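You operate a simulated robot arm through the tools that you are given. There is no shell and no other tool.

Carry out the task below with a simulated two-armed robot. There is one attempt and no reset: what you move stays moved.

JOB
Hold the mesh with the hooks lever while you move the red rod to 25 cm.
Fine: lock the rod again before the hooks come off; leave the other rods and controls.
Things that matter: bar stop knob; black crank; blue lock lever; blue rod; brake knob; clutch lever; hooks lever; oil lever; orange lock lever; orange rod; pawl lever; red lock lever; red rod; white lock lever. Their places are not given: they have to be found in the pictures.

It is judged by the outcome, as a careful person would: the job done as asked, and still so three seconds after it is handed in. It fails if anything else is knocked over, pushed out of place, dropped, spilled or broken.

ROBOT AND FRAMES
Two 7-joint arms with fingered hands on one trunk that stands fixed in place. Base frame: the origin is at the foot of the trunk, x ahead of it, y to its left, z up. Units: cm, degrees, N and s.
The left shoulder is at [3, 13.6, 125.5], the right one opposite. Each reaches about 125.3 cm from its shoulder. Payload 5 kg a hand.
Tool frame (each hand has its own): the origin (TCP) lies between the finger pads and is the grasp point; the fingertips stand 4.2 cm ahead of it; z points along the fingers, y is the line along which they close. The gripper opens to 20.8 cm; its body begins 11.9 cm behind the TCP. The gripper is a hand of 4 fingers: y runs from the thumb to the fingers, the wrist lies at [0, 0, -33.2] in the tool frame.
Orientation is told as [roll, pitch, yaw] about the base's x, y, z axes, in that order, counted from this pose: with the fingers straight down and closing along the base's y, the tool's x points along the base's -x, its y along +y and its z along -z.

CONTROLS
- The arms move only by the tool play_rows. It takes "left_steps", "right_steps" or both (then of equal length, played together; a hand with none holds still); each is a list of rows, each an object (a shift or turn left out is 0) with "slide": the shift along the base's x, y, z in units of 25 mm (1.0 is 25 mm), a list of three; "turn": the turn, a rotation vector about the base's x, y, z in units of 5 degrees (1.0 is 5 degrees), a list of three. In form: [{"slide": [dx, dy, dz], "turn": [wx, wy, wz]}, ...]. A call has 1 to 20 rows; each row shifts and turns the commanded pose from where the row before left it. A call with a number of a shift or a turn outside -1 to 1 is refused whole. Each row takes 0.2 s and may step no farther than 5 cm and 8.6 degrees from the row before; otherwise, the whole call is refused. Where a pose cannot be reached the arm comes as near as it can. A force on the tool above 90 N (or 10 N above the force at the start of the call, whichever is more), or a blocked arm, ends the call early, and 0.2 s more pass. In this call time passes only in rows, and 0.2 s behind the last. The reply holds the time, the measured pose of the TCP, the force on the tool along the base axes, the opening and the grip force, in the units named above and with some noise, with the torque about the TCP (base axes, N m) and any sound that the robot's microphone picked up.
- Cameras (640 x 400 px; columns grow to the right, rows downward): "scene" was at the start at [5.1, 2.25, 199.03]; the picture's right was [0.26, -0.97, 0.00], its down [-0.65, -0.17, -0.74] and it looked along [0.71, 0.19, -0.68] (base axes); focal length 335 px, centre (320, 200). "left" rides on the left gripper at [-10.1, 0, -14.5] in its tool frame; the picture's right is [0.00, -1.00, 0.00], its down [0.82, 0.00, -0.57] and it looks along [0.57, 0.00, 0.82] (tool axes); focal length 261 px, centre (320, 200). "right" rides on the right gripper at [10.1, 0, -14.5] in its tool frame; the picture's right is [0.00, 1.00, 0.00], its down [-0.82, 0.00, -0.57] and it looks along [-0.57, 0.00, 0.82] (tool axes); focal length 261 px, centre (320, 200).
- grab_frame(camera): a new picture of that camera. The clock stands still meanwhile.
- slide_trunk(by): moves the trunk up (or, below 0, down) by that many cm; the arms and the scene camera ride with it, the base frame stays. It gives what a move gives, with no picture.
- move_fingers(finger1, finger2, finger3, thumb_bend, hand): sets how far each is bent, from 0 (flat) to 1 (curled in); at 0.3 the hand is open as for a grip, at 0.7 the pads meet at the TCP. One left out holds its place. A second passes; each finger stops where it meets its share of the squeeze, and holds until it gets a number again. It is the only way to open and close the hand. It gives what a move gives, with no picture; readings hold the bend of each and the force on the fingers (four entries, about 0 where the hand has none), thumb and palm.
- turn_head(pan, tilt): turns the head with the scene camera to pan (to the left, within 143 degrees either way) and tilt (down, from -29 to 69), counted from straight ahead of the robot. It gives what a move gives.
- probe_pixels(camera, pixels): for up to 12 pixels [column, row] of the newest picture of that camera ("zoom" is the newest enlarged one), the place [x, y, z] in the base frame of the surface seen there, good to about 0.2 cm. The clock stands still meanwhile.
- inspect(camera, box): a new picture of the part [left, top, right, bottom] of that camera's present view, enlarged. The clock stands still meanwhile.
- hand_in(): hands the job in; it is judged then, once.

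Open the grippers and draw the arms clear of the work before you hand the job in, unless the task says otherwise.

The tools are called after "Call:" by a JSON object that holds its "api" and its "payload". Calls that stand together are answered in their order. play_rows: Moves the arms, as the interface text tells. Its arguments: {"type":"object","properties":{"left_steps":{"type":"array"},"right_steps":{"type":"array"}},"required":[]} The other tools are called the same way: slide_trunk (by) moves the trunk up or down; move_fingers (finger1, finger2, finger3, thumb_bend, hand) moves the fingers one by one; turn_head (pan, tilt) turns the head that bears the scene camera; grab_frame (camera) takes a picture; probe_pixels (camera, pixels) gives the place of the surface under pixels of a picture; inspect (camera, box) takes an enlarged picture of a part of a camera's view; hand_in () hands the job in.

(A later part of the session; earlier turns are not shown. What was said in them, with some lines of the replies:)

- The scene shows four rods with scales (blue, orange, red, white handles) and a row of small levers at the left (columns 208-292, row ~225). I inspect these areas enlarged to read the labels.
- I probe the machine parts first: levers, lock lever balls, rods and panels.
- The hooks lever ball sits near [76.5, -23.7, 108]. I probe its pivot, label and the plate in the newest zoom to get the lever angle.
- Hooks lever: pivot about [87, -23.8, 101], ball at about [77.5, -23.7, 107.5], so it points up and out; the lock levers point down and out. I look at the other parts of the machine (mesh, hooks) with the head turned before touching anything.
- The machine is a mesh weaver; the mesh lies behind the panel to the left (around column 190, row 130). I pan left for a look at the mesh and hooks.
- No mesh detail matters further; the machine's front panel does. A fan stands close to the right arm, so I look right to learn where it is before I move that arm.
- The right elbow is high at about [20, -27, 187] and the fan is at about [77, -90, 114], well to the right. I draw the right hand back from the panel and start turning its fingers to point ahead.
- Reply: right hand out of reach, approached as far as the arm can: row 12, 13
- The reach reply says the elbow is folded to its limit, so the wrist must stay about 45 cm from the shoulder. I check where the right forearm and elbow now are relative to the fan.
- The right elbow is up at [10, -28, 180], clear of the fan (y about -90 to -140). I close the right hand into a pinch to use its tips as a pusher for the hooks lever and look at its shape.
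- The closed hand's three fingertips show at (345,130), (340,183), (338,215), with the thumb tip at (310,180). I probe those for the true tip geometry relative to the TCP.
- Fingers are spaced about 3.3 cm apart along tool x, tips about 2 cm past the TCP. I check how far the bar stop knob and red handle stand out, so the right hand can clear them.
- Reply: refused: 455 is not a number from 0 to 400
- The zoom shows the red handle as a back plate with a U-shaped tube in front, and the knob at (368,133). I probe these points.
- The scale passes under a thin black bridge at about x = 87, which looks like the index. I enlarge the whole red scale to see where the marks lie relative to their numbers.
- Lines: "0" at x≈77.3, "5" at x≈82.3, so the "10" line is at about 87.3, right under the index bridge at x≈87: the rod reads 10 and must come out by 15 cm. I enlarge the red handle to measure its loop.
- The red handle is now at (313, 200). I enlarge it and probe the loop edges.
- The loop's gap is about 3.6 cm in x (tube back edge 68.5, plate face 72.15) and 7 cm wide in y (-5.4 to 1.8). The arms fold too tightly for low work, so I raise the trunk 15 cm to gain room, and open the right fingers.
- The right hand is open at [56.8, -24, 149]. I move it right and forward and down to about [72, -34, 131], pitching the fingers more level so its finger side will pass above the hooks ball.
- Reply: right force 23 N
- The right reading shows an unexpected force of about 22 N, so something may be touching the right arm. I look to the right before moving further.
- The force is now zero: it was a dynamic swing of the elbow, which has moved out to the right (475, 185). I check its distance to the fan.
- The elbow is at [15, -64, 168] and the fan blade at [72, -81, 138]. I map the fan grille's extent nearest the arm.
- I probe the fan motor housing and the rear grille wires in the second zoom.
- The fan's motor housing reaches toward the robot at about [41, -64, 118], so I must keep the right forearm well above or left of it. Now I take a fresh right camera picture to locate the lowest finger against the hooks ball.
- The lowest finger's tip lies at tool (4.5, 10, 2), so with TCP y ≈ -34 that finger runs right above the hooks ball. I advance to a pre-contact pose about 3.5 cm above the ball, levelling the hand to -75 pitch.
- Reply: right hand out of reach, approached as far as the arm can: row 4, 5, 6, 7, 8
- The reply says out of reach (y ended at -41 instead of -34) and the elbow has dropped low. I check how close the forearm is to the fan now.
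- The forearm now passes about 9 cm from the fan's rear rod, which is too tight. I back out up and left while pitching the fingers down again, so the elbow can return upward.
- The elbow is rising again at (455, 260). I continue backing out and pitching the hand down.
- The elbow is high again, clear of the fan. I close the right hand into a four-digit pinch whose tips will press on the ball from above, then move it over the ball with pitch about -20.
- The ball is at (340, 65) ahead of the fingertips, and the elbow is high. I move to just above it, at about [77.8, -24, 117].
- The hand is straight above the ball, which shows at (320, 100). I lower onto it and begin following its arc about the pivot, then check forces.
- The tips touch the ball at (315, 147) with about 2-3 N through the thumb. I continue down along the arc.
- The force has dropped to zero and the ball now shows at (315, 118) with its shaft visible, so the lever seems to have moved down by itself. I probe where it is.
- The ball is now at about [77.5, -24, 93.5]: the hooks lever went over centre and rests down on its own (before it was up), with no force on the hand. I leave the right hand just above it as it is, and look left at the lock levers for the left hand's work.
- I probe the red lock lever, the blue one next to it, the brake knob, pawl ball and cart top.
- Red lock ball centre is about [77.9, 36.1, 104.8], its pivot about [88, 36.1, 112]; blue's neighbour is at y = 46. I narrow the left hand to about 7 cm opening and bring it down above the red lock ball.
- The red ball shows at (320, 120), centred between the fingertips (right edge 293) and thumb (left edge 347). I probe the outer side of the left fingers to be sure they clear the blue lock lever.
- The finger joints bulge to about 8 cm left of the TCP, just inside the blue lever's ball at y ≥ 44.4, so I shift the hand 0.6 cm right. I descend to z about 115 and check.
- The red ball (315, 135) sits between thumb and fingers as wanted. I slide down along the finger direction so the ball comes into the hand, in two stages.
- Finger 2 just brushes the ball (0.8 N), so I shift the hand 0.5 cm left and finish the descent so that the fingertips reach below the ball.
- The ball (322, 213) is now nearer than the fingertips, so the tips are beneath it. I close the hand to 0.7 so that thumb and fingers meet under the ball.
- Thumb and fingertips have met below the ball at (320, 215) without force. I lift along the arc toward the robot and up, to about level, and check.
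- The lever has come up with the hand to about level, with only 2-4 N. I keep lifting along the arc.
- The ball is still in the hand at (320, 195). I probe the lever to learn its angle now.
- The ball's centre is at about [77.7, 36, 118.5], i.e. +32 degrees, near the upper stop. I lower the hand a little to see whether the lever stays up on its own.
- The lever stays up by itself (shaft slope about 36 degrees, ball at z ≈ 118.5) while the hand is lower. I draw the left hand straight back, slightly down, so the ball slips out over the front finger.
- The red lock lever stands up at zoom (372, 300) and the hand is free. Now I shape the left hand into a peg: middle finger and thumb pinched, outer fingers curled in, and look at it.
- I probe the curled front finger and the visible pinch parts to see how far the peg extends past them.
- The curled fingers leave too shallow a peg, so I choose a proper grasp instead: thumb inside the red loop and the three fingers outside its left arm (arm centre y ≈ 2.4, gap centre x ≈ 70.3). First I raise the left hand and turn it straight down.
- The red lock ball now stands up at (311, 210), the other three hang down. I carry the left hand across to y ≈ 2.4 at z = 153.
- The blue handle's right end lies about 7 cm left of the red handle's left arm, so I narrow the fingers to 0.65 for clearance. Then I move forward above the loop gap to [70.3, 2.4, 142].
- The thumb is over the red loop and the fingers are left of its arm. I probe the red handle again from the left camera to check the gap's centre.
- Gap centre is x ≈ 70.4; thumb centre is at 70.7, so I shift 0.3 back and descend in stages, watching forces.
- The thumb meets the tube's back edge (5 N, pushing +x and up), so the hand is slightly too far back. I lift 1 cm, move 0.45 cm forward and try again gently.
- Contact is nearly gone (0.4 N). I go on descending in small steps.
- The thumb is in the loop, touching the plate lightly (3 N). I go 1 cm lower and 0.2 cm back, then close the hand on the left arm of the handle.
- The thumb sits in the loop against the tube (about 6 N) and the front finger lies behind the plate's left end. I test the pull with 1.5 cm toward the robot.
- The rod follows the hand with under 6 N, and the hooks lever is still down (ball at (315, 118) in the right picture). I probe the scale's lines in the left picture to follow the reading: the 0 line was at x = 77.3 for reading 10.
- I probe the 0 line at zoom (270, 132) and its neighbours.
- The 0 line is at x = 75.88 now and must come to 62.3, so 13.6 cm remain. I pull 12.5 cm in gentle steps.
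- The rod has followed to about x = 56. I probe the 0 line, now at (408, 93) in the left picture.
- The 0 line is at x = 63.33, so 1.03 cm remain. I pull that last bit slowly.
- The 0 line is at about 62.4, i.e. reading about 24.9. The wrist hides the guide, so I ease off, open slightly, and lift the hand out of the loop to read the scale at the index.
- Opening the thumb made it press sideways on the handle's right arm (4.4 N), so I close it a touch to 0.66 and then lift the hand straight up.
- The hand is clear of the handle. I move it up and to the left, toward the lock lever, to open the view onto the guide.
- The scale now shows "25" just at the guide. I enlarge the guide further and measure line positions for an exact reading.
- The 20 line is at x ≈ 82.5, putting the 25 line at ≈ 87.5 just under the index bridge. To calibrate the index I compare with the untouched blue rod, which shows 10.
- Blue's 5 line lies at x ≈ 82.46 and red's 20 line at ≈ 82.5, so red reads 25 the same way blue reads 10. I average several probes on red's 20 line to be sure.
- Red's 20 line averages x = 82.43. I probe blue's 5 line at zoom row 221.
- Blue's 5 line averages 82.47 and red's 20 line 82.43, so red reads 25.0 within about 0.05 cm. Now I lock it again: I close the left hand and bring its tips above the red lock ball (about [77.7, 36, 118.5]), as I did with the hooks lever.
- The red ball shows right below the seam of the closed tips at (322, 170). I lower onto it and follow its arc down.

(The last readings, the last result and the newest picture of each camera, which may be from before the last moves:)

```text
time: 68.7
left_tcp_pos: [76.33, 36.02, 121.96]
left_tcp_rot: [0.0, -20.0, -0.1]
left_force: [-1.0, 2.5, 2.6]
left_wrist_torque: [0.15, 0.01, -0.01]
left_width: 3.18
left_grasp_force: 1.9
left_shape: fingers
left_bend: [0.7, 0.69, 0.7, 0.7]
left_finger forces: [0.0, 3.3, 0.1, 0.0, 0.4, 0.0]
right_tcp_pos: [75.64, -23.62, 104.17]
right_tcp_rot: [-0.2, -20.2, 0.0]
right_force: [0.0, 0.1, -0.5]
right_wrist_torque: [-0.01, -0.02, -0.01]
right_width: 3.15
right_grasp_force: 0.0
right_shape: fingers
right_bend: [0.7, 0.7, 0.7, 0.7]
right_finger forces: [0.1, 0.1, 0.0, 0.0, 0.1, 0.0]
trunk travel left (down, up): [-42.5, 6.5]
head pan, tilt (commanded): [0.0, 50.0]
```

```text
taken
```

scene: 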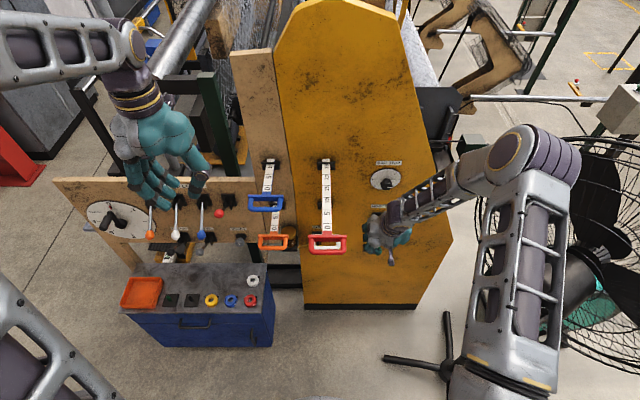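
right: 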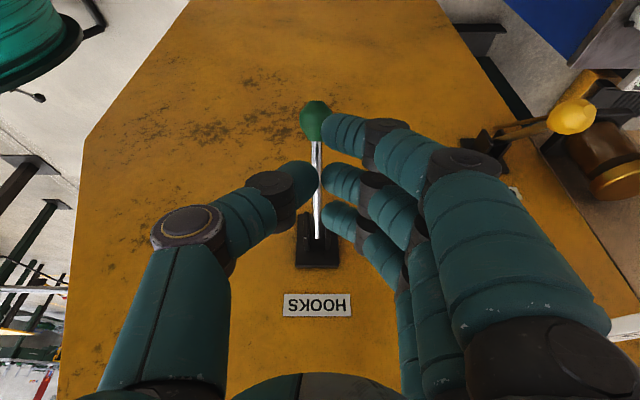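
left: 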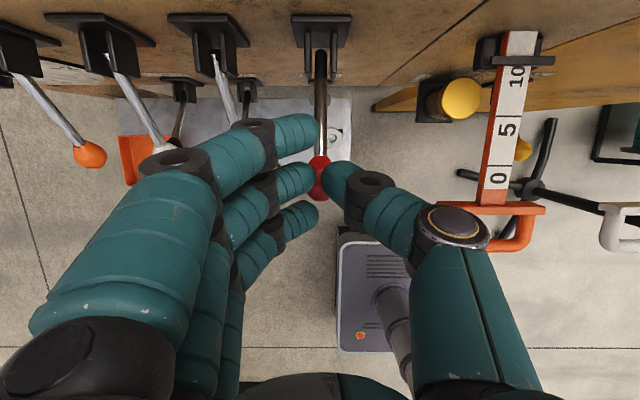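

Contact is made with about 3 N on the middle finger. I continue down through the lever's centre.

Call:
{"api": "play_rows", "payload": {"left_steps": [{"slide": [-0.2, 0, -0.8]}, {"slide": [-0.1, 0, -0.8]}, {"slide": [0, 0, -0.8]}, {"slide": [0.1, 0, -0.6]}]}}

Call:
{"api": "grab_frame", "payload": {"camera": "left"}}

```text
time: 69.7
left_tcp_pos: [76.11, 35.76, 114.48]
left_tcp_rot: [0.0, -20.1, 0.0]
left_force: [0.1, 1.1, -0.1]
left_wrist_torque: [0.0, 0.05, -0.02]
left_width: 3.16
left_grasp_force: 0.1
left_shape: fingers
left_bend: [0.7, 0.7, 0.7, 0.7]
left_finger forces: [0.1, 0.0, 0.0, 0.0, 0.0, 0.0]
right_tcp_pos: [75.67, -23.56, 104.11]
right_tcp_rot: [-0.2, -20.0, 0.0]
right_force: [-0.3, 0.3, -0.8]
right_wrist_torque: [-0.01, 0.02, 0.01]
right_width: 3.2
right_grasp_force: 0.0
right_shape: fingers
right_bend: [0.7, 0.7, 0.7, 0.7]
right_finger forces: [0.0, 0.1, 0.0, 0.1, 0.0, 0.0]
trunk travel left (down, up): [-42.5, 6.5]
head pan, tilt (commanded): [0.0, 50.0]
```

```text
taken
```

left: 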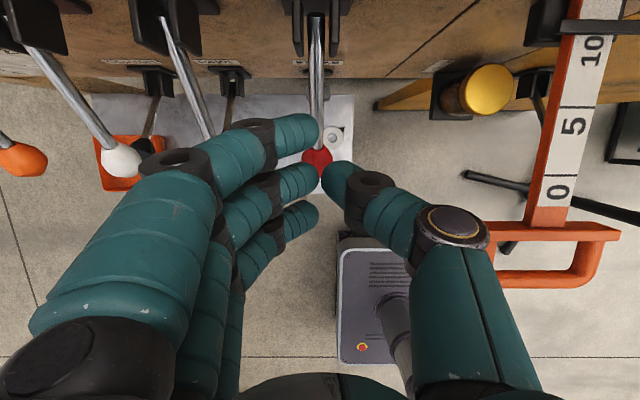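

The force is gone; the lever seems to have dropped to its lower position. I probe it.

Call:
{"api": "probe_pixels", "payload": {"camera": "left", "pixels": [[316, 158], [317, 130], [317, 100], [317, 70], [316, 40], [310, 155]]}}

```text
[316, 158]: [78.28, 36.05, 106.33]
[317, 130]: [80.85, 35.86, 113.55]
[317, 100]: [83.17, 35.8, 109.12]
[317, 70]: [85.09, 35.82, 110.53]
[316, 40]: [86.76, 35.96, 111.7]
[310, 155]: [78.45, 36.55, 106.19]
```

The red lock lever is back at its original lower position (ball top [78.3, 36, 106.3], shaft slope as before). I retract the left hand up and back.

Call:
{"api": "play_rows", "payload": {"left_steps": [{"slide": [-0.36, 0, 0.95]}, {"slide": [-0.36, 0, 0.95]}, {"slide": [-0.36, 0, 0.95]}, {"slide": [-0.5, 0, 0.95]}, {"slide": [-0.6, 0, 0.95]}, {"slide": [-0.6, 0, 0.95]}, {"slide": [-0.6, 0, 0.95]}, {"slide": [-0.6, 0, 0.95], "turn": [0, 0.5, 0]}, {"slide": [-0.6, 0, 0.95], "turn": [0, 0.5, 0]}, {"slide": [-0.6, 0, 0.95], "turn": [0, 0.5, 0]}, {"slide": [-0.6, 0, 0.95], "turn": [0, 0.5, 0]}, {"slide": [-0.6, 0, 0.95], "turn": [0, 0.5, 0]}, {"slide": [-0.6, 0, 0.95], "turn": [0, 0.5, 0]}, {"slide": [-0.6, 0, 0.95], "turn": [0, 0.5, 0]}, {"slide": [-0.6, 0, 0.95], "turn": [0, 0.5, 0]}]}}

Call:
{"api": "grab_frame", "payload": {"camera": "scene"}}

Call:
{"api": "inspect", "payload": {"camera": "scene", "box": [50, 150, 370, 350]}}

```text
time: 72.9
left_tcp_pos: [55.53, 36.08, 150.21]
left_tcp_rot: [0.0, 0.0, -0.1]
left_force: [-0.9, 0.6, 0.4]
left_wrist_torque: [-0.02, -0.05, 0.03]
left_width: 3.19
left_grasp_force: 0.1
left_shape: fingers
left_bend: [0.7, 0.7, 0.7, 0.7]
left_finger forces: [0.1, 0.1, 0.0, 0.0, 0.1, 0.1]
right_tcp_pos: [75.66, -23.56, 104.11]
right_tcp_rot: [-0.2, -20.0, 0.0]
right_force: [-0.5, -0.1, 0.0]
right_wrist_torque: [-0.03, -0.03, 0.0]
right_width: 3.16
right_grasp_force: 0.2
right_shape: fingers
right_bend: [0.7, 0.7, 0.7, 0.7]
right_finger forces: [0.0, 0.0, 0.0, 0.0, 0.0, 0.0]
trunk travel left (down, up): [-42.5, 6.5]
head pan, tilt (commanded): [0.0, 50.0]
```

```text
taken
```

scene: 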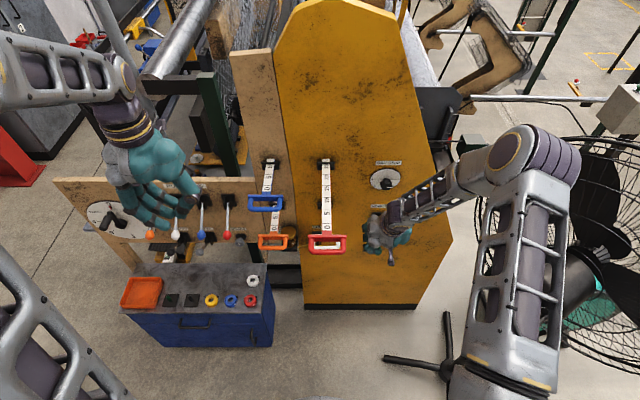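

```text
2.00 times, centred on (210, 250) of scene
```

zoom: 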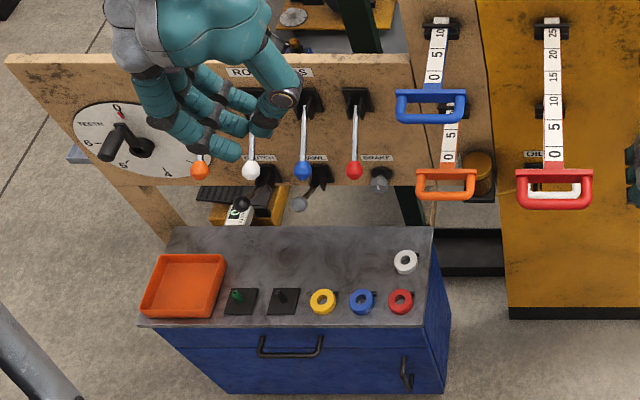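

All four lock levers hang down again and red reads 25. Now the hooks can come off: I open the right hand to 0.6 above the hooks ball, to cradle it from below and lift it, as I did with the red lock lever.

Call:
{"api": "move_fingers", "payload": {"hand": "right", "finger1": 0.6, "finger2": 0.6, "finger3": 0.6, "thumb_bend": 0.6}}

Call:
{"api": "grab_frame", "payload": {"camera": "right"}}

Call:
{"api": "probe_pixels", "payload": {"camera": "right", "pixels": [[315, 110], [315, 118], [315, 125], [303, 118], [328, 118], [317, 160], [318, 200]]}}

```text
time: 73.9
left_tcp_pos: [55.5, 35.89, 150.12]
left_tcp_rot: [0.0, 0.1, 0.0]
left_force: [-0.3, 0.3, -0.3]
left_wrist_torque: [-0.02, -0.01, -0.02]
left_width: 3.18
left_grasp_force: 0.1
left_shape: fingers
left_bend: [0.7, 0.7, 0.7, 0.7]
left_finger forces: [0.0, 0.0, 0.1, 0.1, 0.1, 0.0]
right_tcp_pos: [75.68, -23.51, 104.08]
right_tcp_rot: [-0.2, -19.9, 0.0]
right_force: [0.3, 0.1, 0.1]
right_wrist_torque: [0.04, -0.02, 0.0]
right_width: 7.02
right_grasp_force: 0.1
right_shape: fingers
right_bend: [0.6, 0.6, 0.6, 0.6]
right_finger forces: [0.1, 0.0, 0.0, 0.1, 0.0, 0.1]
trunk travel left (down, up): [-42.5, 6.5]
head pan, tilt (commanded): [0.0, 50.0]
```

```text
taken
```

right: 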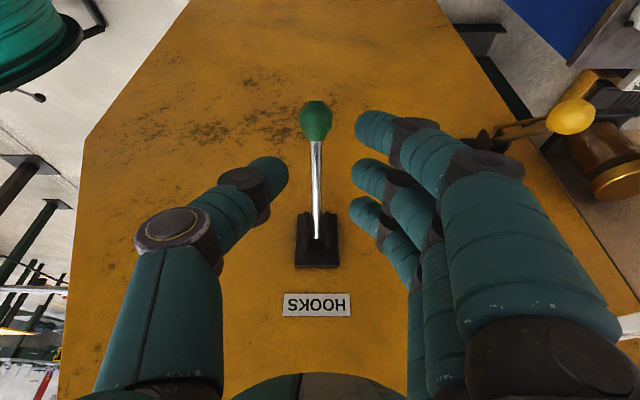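

```text
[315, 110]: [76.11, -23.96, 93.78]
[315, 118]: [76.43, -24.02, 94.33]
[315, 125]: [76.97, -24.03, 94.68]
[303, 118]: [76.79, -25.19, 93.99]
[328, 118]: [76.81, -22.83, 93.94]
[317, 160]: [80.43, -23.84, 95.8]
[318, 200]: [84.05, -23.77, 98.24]
```

The ball's centre is about [77.6, -24, 92.8], centred between thumb and fingers. I align with the finger direction and slide down around it in two stages.

Call:
{"api": "play_rows", "payload": {"right_steps": [{"slide": [-0.88, -0.2, 0]}, {"slide": [0.34, 0, -0.92]}, {"slide": [0.34, 0, -0.92]}, {"slide": [0.34, 0, -0.92]}]}}

Call:
{"api": "grab_frame", "payload": {"camera": "right"}}

```text
time: 74.9
left_tcp_pos: [55.65, 35.86, 150.1]
left_tcp_rot: [0.1, 0.0, 0.0]
left_force: [-0.2, 0.0, 0.3]
left_wrist_torque: [0.0, 0.02, -0.05]
left_width: 3.23
left_grasp_force: 0.1
left_shape: fingers
left_bend: [0.7, 0.7, 0.7, 0.7]
left_finger forces: [0.0, 0.0, 0.0, 0.1, 0.1, 0.0]
right_tcp_pos: [75.95, -24.22, 97.1]
right_tcp_rot: [-0.2, -20.2, 0.0]
right_force: [0.8, -0.3, 0.8]
right_wrist_torque: [0.06, 0.12, 0.01]
right_width: 7.04
right_grasp_force: 0.1
right_shape: fingers
right_bend: [0.6, 0.6, 0.6, 0.6]
right_finger forces: [0.0, 0.0, 0.1, 0.0, 0.0, 0.0]
trunk travel left (down, up): [-42.5, 6.5]
head pan, tilt (commanded): [0.0, 50.0]
```

```text
taken
```

right: 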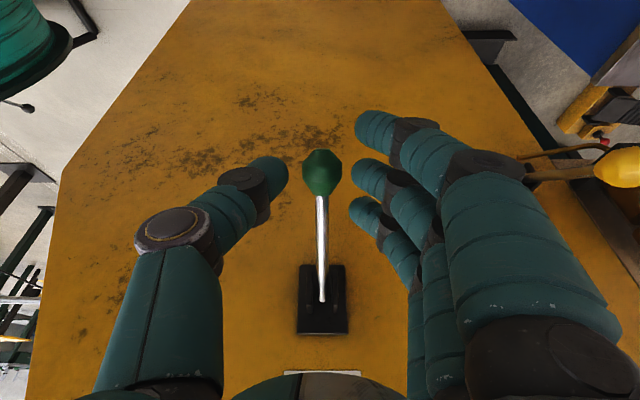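

The ball (322, 172) is centred with free space on both sides. I finish the descent and close the fingers beneath it.

Call:
{"api": "play_rows", "payload": {"right_steps": [{"slide": [0.34, 0.05, -0.92]}, {"slide": [0.34, 0.03, -0.92]}, {"slide": [0.2, 0, -0.52]}]}}

Call:
{"api": "move_fingers", "payload": {"hand": "right", "finger1": 0.7, "finger2": 0.7, "finger3": 0.7, "thumb_bend": 0.7}}

Call:
{"api": "grab_frame", "payload": {"camera": "right"}}

```text
time: 75.7
left_tcp_pos: [55.54, 35.92, 149.98]
left_tcp_rot: [0.1, 0.0, 0.0]
left_force: [-0.6, 0.8, 0.3]
left_wrist_torque: [-0.03, 0.02, -0.03]
left_width: 3.18
left_grasp_force: 0.0
left_shape: fingers
left_bend: [0.7, 0.7, 0.7, 0.7]
left_finger forces: [0.0, 0.0, 0.1, 0.0, 0.0, 0.1]
right_tcp_pos: [78.25, -24.02, 91.21]
right_tcp_rot: [-0.2, -20.1, 0.0]
right_force: [0.3, -0.5, 0.2]
right_wrist_torque: [0.05, 0.03, -0.02]
right_width: 7.07
right_grasp_force: 0.1
right_shape: fingers
right_bend: [0.6, 0.6, 0.6, 0.6]
right_finger forces: [0.0, 0.0, 0.0, 0.1, 0.0, 0.0]
trunk travel left (down, up): [-42.5, 6.5]
head pan, tilt (commanded): [0.0, 50.0]
```

```text
time: 76.7
left_tcp_pos: [55.51, 35.89, 150.0]
left_tcp_rot: [0.0, 0.0, 0.0]
left_force: [-0.2, 0.0, -0.4]
left_wrist_torque: [-0.02, -0.02, -0.01]
left_width: 3.2
left_grasp_force: 0.1
left_shape: fingers
left_bend: [0.7, 0.7, 0.7, 0.7]
left_finger forces: [0.0, 0.1, 0.0, 0.1, 0.0, 0.1]
right_tcp_pos: [78.18, -24.15, 91.13]
right_tcp_rot: [-0.2, -20.1, -0.1]
right_force: [0.2, -0.4, -0.3]
right_wrist_torque: [-0.01, 0.03, -0.02]
right_width: 3.22
right_grasp_force: 0.2
right_shape: fingers
right_bend: [0.7, 0.7, 0.7, 0.7]
right_finger forces: [0.1, 0.0, 0.1, 0.1, 0.0, 0.0]
trunk travel left (down, up): [-42.5, 6.5]
head pan, tilt (commanded): [0.0, 50.0]
```

```text
taken
```

right: 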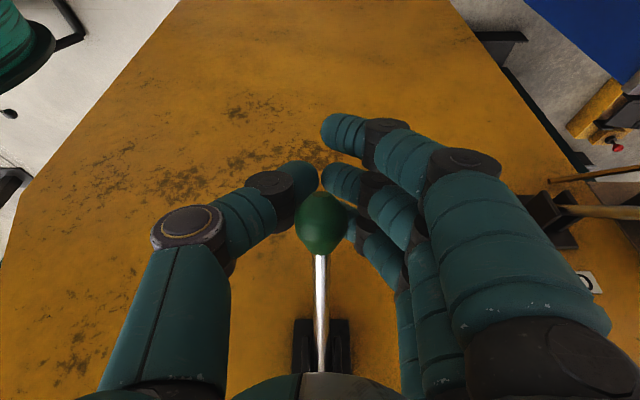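

The tips have met under the ball, now at (320, 222), with no force. With red locked, I lift the hooks lever along its arc.

Call:
{"api": "play_rows", "payload": {"right_steps": [{"slide": [-0.3, 0, 0.6]}, {"slide": [-0.35, 0, 0.8]}, {"slide": [-0.2, 0, 0.8]}, {"slide": [-0.05, 0, 0.8]}]}}

Call:
{"api": "grab_frame", "payload": {"camera": "right"}}

```text
time: 77.7
left_tcp_pos: [55.58, 35.84, 150.01]
left_tcp_rot: [0.0, -0.1, -0.1]
left_force: [0.2, -0.5, 0.3]
left_wrist_torque: [-0.03, -0.03, -0.01]
left_width: 3.18
left_grasp_force: 0.1
left_shape: fingers
left_bend: [0.7, 0.7, 0.7, 0.7]
left_finger forces: [0.0, 0.0, 0.0, 0.0, 0.1, 0.1]
right_tcp_pos: [76.17, -23.95, 98.77]
right_tcp_rot: [-0.4, -20.2, 0.0]
right_force: [3.3, -3.9, -1.1]
right_wrist_torque: [-0.04, -0.05, 0.05]
right_width: 3.47
right_grasp_force: 3.9
right_shape: fingers
right_bend: [0.7, 0.69, 0.7, 0.69]
right_finger forces: [0.0, 1.3, 0.0, 0.0, 5.5, 0.0]
trunk travel left (down, up): [-42.5, 6.5]
head pan, tilt (commanded): [0.0, 50.0]
```

```text
taken
```

right: 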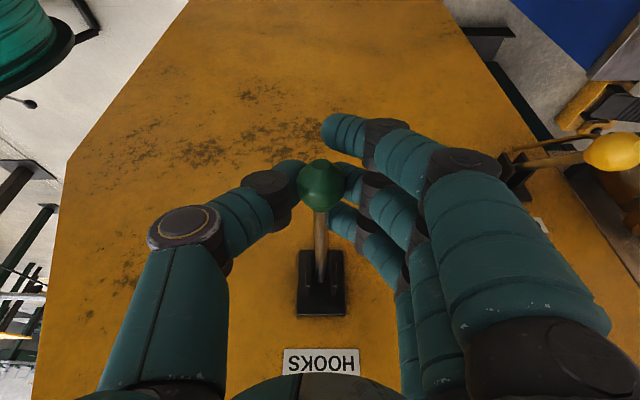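

The lever is coming up with the hand, about level now, with 3-5 N. I keep lifting.

Call:
{"api": "play_rows", "payload": {"right_steps": [{"slide": [0.05, 0, 0.8]}, {"slide": [0.15, 0, 0.8]}, {"slide": [0.3, 0, 0.8]}]}}

Call:
{"api": "grab_frame", "payload": {"camera": "right"}}

Call:
{"api": "probe_pixels", "payload": {"camera": "right", "pixels": [[320, 150], [320, 160], [320, 175], [320, 190], [320, 210], [320, 230]]}}

```text
time: 78.5
left_tcp_pos: [55.46, 36.0, 150.01]
left_tcp_rot: [0.1, 0.0, 0.0]
left_force: [0.5, 0.3, -0.3]
left_wrist_torque: [0.01, -0.02, 0.03]
left_width: 3.18
left_grasp_force: 0.2
left_shape: fingers
left_bend: [0.7, 0.7, 0.7, 0.7]
left_finger forces: [0.1, 0.0, 0.0, 0.0, 0.0, 0.1]
right_tcp_pos: [77.43, -23.99, 104.86]
right_tcp_rot: [-0.1, -20.2, 0.1]
right_force: [3.1, 2.6, 3.4]
right_wrist_torque: [0.1, -0.19, 0.13]
right_width: 3.23
right_grasp_force: 2.5
right_shape: fingers
right_bend: [0.7, 0.7, 0.69, 0.7]
right_finger forces: [0.1, 0.0, 4.4, 0.0, 0.6, 0.0]
trunk travel left (down, up): [-42.5, 6.5]
head pan, tilt (commanded): [0.0, 50.0]
```

```text
taken
```

right: 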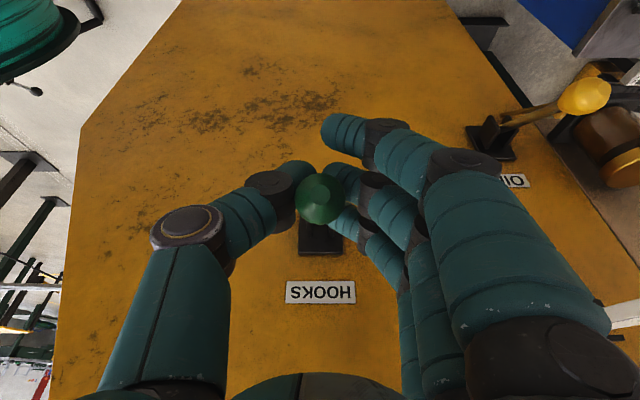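

```text
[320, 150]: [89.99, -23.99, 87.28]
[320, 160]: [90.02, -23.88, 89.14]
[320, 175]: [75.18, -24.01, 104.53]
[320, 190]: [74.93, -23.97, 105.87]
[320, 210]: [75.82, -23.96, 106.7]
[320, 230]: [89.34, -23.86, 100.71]
```

The ball's centre is about [76.4, -24, 104.7], past level (about +21 degrees) and now pushing up against the hand. I raise the hand further so it can reach its upper stop.

Call:
{"api": "play_rows", "payload": {"right_steps": [{"slide": [0.2, 0, 0.6]}, {"slide": [0.2, 0, 0.5]}]}}

Call:
{"api": "grab_frame", "payload": {"camera": "right"}}

Call:
{"api": "probe_pixels", "payload": {"camera": "right", "pixels": [[320, 180], [320, 190], [320, 200], [320, 210], [320, 220], [320, 230]]}}

```text
time: 79.1
left_tcp_pos: [55.57, 35.86, 150.08]
left_tcp_rot: [0.0, 0.1, 0.0]
left_force: [0.2, 0.3, -1.0]
left_wrist_torque: [-0.02, -0.04, 0.02]
left_width: 3.21
left_grasp_force: 0.1
left_shape: fingers
left_bend: [0.7, 0.7, 0.7, 0.7]
left_finger forces: [0.0, 0.0, 0.0, 0.0, 0.0, 0.0]
right_tcp_pos: [78.09, -24.24, 107.37]
right_tcp_rot: [-0.2, -19.9, -0.1]
right_force: [-1.2, -0.4, -5.4]
right_wrist_torque: [-0.01, 0.04, 0.04]
right_width: 3.26
right_grasp_force: 3.2
right_shape: fingers
right_bend: [0.7, 0.69, 0.7, 0.7]
right_finger forces: [0.0, 4.1, 0.0, 0.0, 1.6, 0.1]
trunk travel left (down, up): [-42.5, 6.5]
head pan, tilt (commanded): [0.0, 50.0]
```

```text
taken
```

right: 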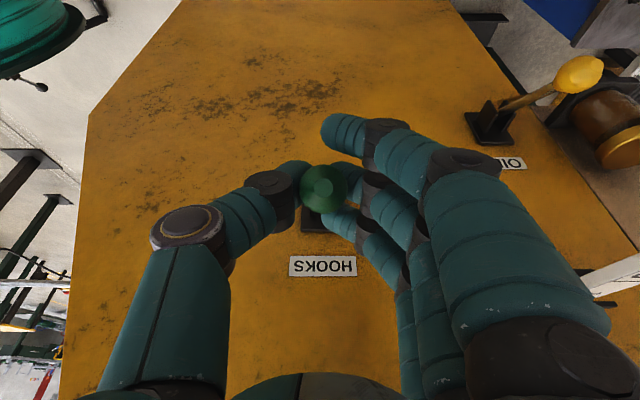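

```text
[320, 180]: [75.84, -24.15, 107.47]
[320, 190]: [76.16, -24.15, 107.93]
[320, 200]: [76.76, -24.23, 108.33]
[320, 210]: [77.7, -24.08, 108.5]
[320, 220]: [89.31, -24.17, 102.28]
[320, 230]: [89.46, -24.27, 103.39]
```

The ball is back at its original upper place ([76.2, -24.2, 107.9] surface, as at the start). I lower the hand a little to free it and check that the lever stays up.

Call:
{"api": "play_rows", "payload": {"right_steps": [{"slide": [-0.1, 0, -0.4]}, {"slide": [-0.1, 0, -0.5]}, {"slide": [-0.1, 0, -0.5]}]}}

Call:
{"api": "grab_frame", "payload": {"camera": "right"}}

Call:
{"api": "probe_pixels", "payload": {"camera": "right", "pixels": [[320, 190], [320, 200], [320, 210], [320, 220], [320, 230], [320, 240]]}}

```text
time: 79.9
left_tcp_pos: [55.57, 35.91, 150.1]
left_tcp_rot: [0.0, 0.0, 0.0]
left_force: [0.1, -0.7, 0.5]
left_wrist_torque: [0.07, 0.01, -0.01]
left_width: 3.16
left_grasp_force: 0.0
left_shape: fingers
left_bend: [0.7, 0.7, 0.7, 0.7]
left_finger forces: [0.0, 0.0, 0.0, 0.0, 0.1, 0.0]
right_tcp_pos: [77.34, -24.18, 103.92]
right_tcp_rot: [-0.1, -20.0, 0.0]
right_force: [-0.5, 0.4, -1.1]
right_wrist_torque: [0.02, 0.06, 0.07]
right_width: 3.23
right_grasp_force: 1.3
right_shape: fingers
right_bend: [0.7, 0.7, 0.69, 0.7]
right_finger forces: [0.0, 0.0, 1.7, 0.1, 0.0, 0.0]
trunk travel left (down, up): [-42.5, 6.5]
head pan, tilt (commanded): [0.0, 50.0]
```

```text
taken
```

right: 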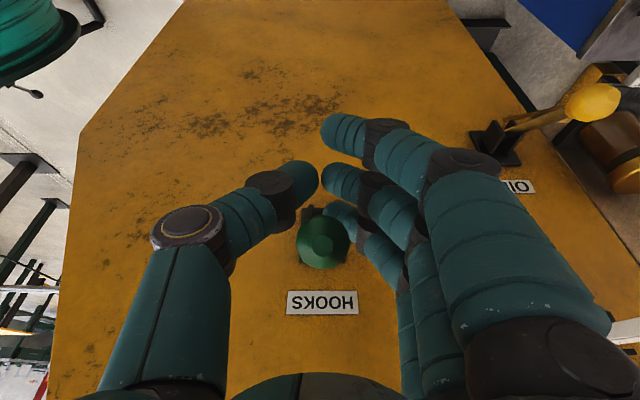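

```text
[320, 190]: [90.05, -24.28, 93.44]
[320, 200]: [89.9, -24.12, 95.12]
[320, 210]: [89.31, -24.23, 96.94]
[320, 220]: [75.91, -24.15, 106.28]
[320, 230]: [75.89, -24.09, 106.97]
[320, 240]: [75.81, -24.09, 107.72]
```

The lever stays up by itself. I lower another 0.9 cm to clear its shaft, then draw the right hand straight back toward the robot.

Call:
{"api": "play_rows", "payload": {"right_steps": [{"slide": [0, 0, -0.36]}, {"slide": [-0.6, 0, -0.1]}, {"slide": [-0.8, 0, 0]}]}}

Call:
{"api": "grab_frame", "payload": {"camera": "right"}}

```text
time: 80.7
left_tcp_pos: [55.49, 35.91, 150.09]
left_tcp_rot: [0.0, -0.1, 0.0]
left_force: [-0.8, -0.7, -0.4]
left_wrist_torque: [0.05, -0.05, -0.02]
left_width: 3.18
left_grasp_force: 0.1
left_shape: fingers
left_bend: [0.7, 0.7, 0.7, 0.7]
left_finger forces: [0.1, 0.0, 0.0, 0.0, 0.0, 0.0]
right_tcp_pos: [73.83, -24.09, 102.92]
right_tcp_rot: [-0.3, -20.2, 0.0]
right_force: [-0.1, 0.2, -0.3]
right_wrist_torque: [0.0, 0.03, -0.03]
right_width: 3.23
right_grasp_force: 0.2
right_shape: fingers
right_bend: [0.7, 0.7, 0.7, 0.7]
right_finger forces: [0.0, 0.0, 0.0, 0.0, 0.0, 0.1]
trunk travel left (down, up): [-42.5, 6.5]
head pan, tilt (commanded): [0.0, 50.0]
```

```text
taken
```

right: 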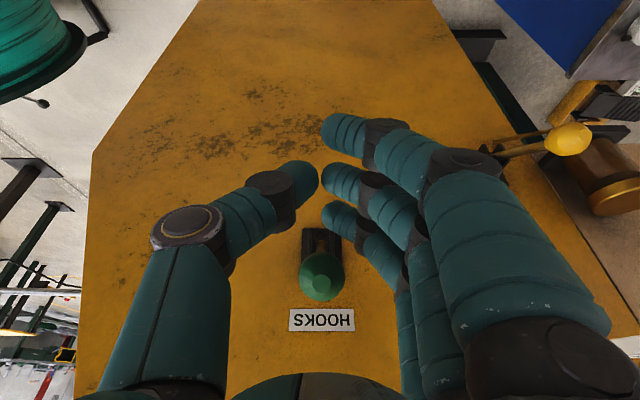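

The hand is free of the lever (no force), with the ball at (320, 275) still up. I draw back further, then up and a bit to the right, staying clear of the pulled-out red handle.

Call:
{"api": "play_rows", "payload": {"right_steps": [{"slide": [-0.9, 0, 0]}, {"slide": [-0.9, -0.1, 0.1]}, {"slide": [-0.6, -0.2, 0.5]}, {"slide": [-0.3, -0.3, 0.9]}, {"slide": [0, -0.3, 0.95]}, {"slide": [0, -0.3, 0.95]}, {"slide": [0, -0.3, 0.95]}, {"slide": [0, -0.3, 0.95]}, {"slide": [0, -0.2, 0.95]}, {"slide": [0, 0, 0.95]}, {"slide": [0, 0, 0.95]}, {"slide": [0, 0, 0.95]}, {"slide": [0, 0, 0.95]}, {"slide": [0, 0, 0.95]}, {"slide": [0, 0, 0.95]}, {"slide": [0, 0, 0.95]}, {"slide": [0, 0, 0.95]}, {"slide": [0, 0, 0.95]}]}}

Call:
{"api": "grab_frame", "payload": {"camera": "scene"}}

```text
time: 84.5
left_tcp_pos: [55.42, 35.84, 150.07]
left_tcp_rot: [0.0, -0.1, 0.0]
left_force: [-0.7, 0.4, 0.4]
left_wrist_torque: [-0.03, -0.01, 0.03]
left_width: 3.22
left_grasp_force: 0.1
left_shape: fingers
left_bend: [0.7, 0.7, 0.7, 0.7]
left_finger forces: [0.0, 0.0, 0.1, 0.1, 0.0, 0.1]
right_tcp_pos: [66.95, -28.96, 140.08]
right_tcp_rot: [-0.1, -20.1, 0.0]
right_force: [0.6, -0.3, 0.2]
right_wrist_torque: [-0.02, -0.05, 0.01]
right_width: 3.18
right_grasp_force: 0.0
right_shape: fingers
right_bend: [0.7, 0.7, 0.7, 0.7]
right_finger forces: [0.1, 0.0, 0.0, 0.0, 0.0, 0.0]
trunk travel left (down, up): [-42.5, 6.5]
head pan, tilt (commanded): [0.0, 50.0]
```

```text
taken
```

scene: 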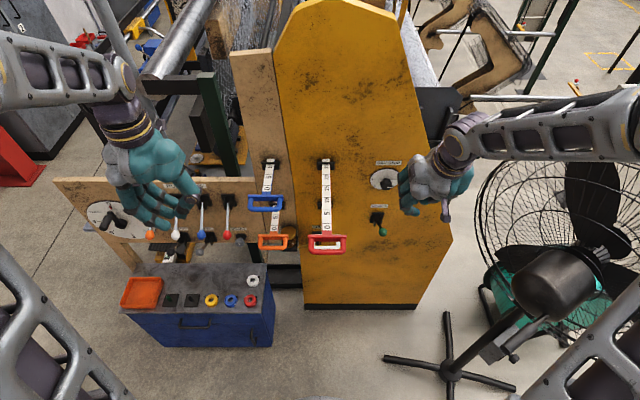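

Both hands are clear; the hooks lever is up at (381, 228) and the red rod stays out. I raise both hands further and open them.

Call:
{"api": "play_rows", "payload": {"left_steps": [{"slide": [0, 0, 0.9]}, {"slide": [0, 0, 0.9]}, {"slide": [0, 0, 0.9]}, {"slide": [0, 0, 0.9]}, {"slide": [0, 0, 0.9]}, {"slide": [0, 0, 0.9]}, {"slide": [0, 0, 0.9]}, {"slide": [0, 0, 0.9]}], "right_steps": [{"slide": [-0.2, -0.2, 0.9], "turn": [0, 0.5, 0]}, {"slide": [-0.2, -0.2, 0.9], "turn": [0, 0.5, 0]}, {"slide": [-0.2, -0.2, 0.9], "turn": [0, 0.5, 0]}, {"slide": [-0.2, -0.2, 0.9], "turn": [0, 0.5, 0]}, {"slide": [-0.2, -0.2, 0.9], "turn": [0, 0.5, 0]}, {"slide": [-0.2, -0.2, 0.9], "turn": [0, 0.5, 0]}, {"slide": [-0.2, -0.2, 0.9], "turn": [0, 0.5, 0]}, {"slide": [-0.2, -0.2, 0.9], "turn": [0, 0.5, 0]}]}}

Call:
{"api": "move_fingers", "payload": {"hand": "left", "finger1": 0.3, "finger2": 0.3, "finger3": 0.3, "thumb_bend": 0.3}}

Call:
{"api": "move_fingers", "payload": {"hand": "right", "finger1": 0.3, "finger2": 0.3, "finger3": 0.3, "thumb_bend": 0.3}}

Call:
{"api": "grab_frame", "payload": {"camera": "scene"}}

Call:
{"api": "inspect", "payload": {"camera": "scene", "box": [240, 140, 432, 260]}}

Call:
{"api": "inspect", "payload": {"camera": "scene", "box": [50, 160, 290, 310]}}

```text
time: 86.3
left_tcp_pos: [55.53, 35.7, 168.34]
left_tcp_rot: [0.0, -0.1, 0.0]
left_force: [-0.5, 0.5, -0.5]
left_wrist_torque: [-0.01, -0.01, -0.01]
left_width: 3.17
left_grasp_force: 0.1
left_shape: fingers
left_bend: [0.7, 0.7, 0.7, 0.7]
left_finger forces: [0.0, 0.1, 0.0, 0.1, 0.0, 0.0]
right_tcp_pos: [63.18, -33.08, 157.97]
right_tcp_rot: [-0.2, -0.1, 0.1]
right_force: [-0.6, 0.2, -0.4]
right_wrist_torque: [0.0, 0.01, 0.01]
right_width: 3.19
right_grasp_force: 0.0
right_shape: fingers
right_bend: [0.7, 0.7, 0.7, 0.7]
right_finger forces: [0.0, 0.0, 0.0, 0.1, 0.0, 0.1]
trunk travel left (down, up): [-42.5, 6.5]
head pan, tilt (commanded): [0.0, 50.0]
```

```text
time: 87.3
left_tcp_pos: [55.47, 35.77, 168.32]
left_tcp_rot: [0.0, -0.1, 0.0]
left_force: [-0.2, -0.1, 0.9]
left_wrist_torque: [-0.03, -0.02, 0.03]
left_width: 22.35
left_grasp_force: 0.1
left_shape: fingers
left_bend: [0.3, 0.3, 0.3, 0.3]
left_finger forces: [0.0, 0.0, 0.1, 0.0, 0.0, 0.0]
right_tcp_pos: [63.17, -33.01, 158.06]
right_tcp_rot: [-0.2, -0.1, 0.0]
right_force: [-0.7, 0.3, 0.2]
right_wrist_torque: [0.02, -0.02, 0.01]
right_width: 3.19
right_grasp_force: 0.0
right_shape: fingers
right_bend: [0.7, 0.7, 0.7, 0.7]
right_finger forces: [0.0, 0.0, 0.0, 0.0, 0.0, 0.0]
trunk travel left (down, up): [-42.5, 6.5]
head pan, tilt (commanded): [0.0, 50.0]
```

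```text
time: 88.3
left_tcp_pos: [55.5, 35.68, 168.31]
left_tcp_rot: [0.0, 0.0, 0.0]
left_force: [-0.6, 0.0, 0.1]
left_wrist_torque: [-0.02, 0.01, -0.03]
left_width: 22.33
left_grasp_force: 0.1
left_shape: fingers
left_bend: [0.3, 0.3, 0.3, 0.3]
left_finger forces: [0.0, 0.1, 0.0, 0.0, 0.0, 0.0]
right_tcp_pos: [63.23, -32.98, 157.98]
right_tcp_rot: [-0.2, -0.1, -0.1]
right_force: [-0.4, -0.5, 0.3]
right_wrist_torque: [-0.02, 0.0, 0.0]
right_width: 22.31
right_grasp_force: 0.2
right_shape: fingers
right_bend: [0.3, 0.3, 0.3, 0.3]
right_finger forces: [0.0, 0.0, 0.0, 0.0, 0.0, 0.1]
trunk travel left (down, up): [-42.5, 6.5]
head pan, tilt (commanded): [0.0, 50.0]
```

```text
taken
```

scene: 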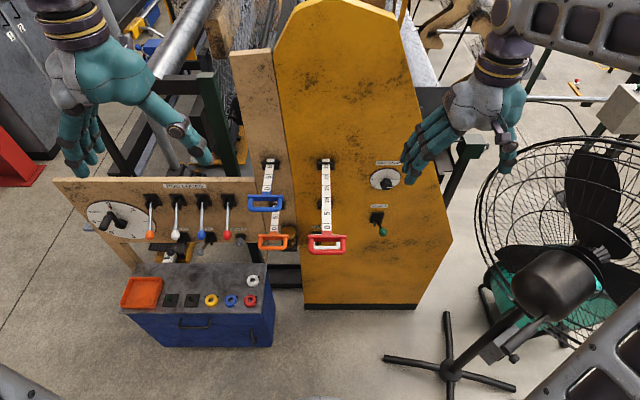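

```text
3.33 times, centred on (336, 200) of scene
```

zoom: 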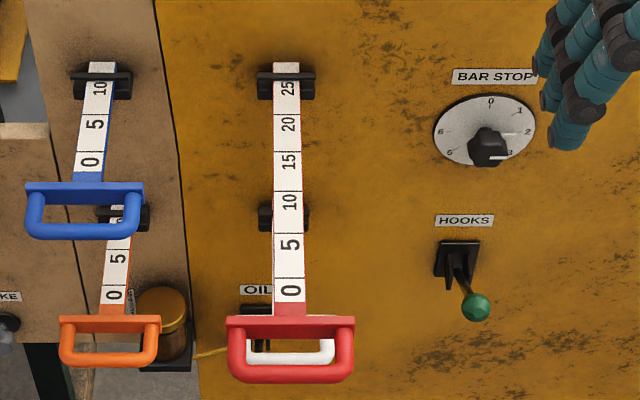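

```text
2.67 times, centred on (170, 235) of scene
```

zoom: 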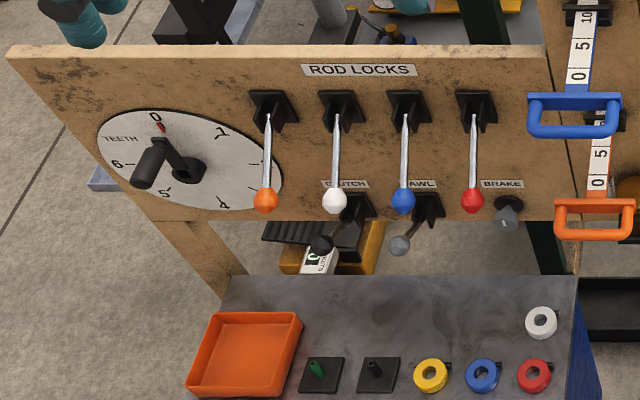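

All levers look right: four locks down, hooks lever up as at the start, bar stop unchanged. I check the red reading once more after locking.

Call:
{"api": "inspect", "payload": {"camera": "scene", "box": [310, 165, 342, 185]}}

Call:
{"api": "probe_pixels", "payload": {"camera": "zoom", "pixels": [[270, 190], [285, 190], [300, 190], [315, 190], [330, 190], [345, 190], [360, 190], [375, 190]]}}

```text
16.00 times, centred on (326, 175) of scene
```

zoom: 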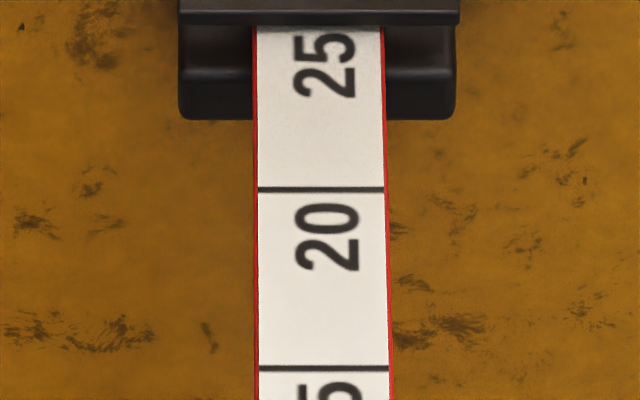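

```text
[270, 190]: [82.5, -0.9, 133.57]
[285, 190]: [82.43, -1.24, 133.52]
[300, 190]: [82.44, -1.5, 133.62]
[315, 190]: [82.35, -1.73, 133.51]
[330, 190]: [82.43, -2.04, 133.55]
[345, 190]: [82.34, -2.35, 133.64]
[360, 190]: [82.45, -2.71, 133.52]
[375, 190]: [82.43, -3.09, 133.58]
```

The 20 line is still at x = 82.42, so red reads 25 cm. It is locked, the hooks lever is back up, and both hands are open and clear, so I hand the job in.

Call:
{"api": "hand_in", "payload": {}}

```text
The job is handed in.
```

The red rod now reads 25 cm (within about 0.1 cm), and the job is handed in.

- **Hooks:** I pushed the hooks lever down before touching anything else. It stayed down on its own while I unlocked, pulled and relocked the rod. I took down to be the holding position; I had no view of the hooks themselves.
- **Red rod:** With its lock lever up, the rod moved freely, and I pulled it from 10 cm to 25 cm. I then pushed the lock lever back down to where it started. I didn't test the lock by pulling on the rod afterwards.
- **Release:** Only after that did I lift the hooks lever back to its starting position.

In the final pictures the other rods, lock levers and controls looked as they did at the start. Both hands are open and clear of the machine.
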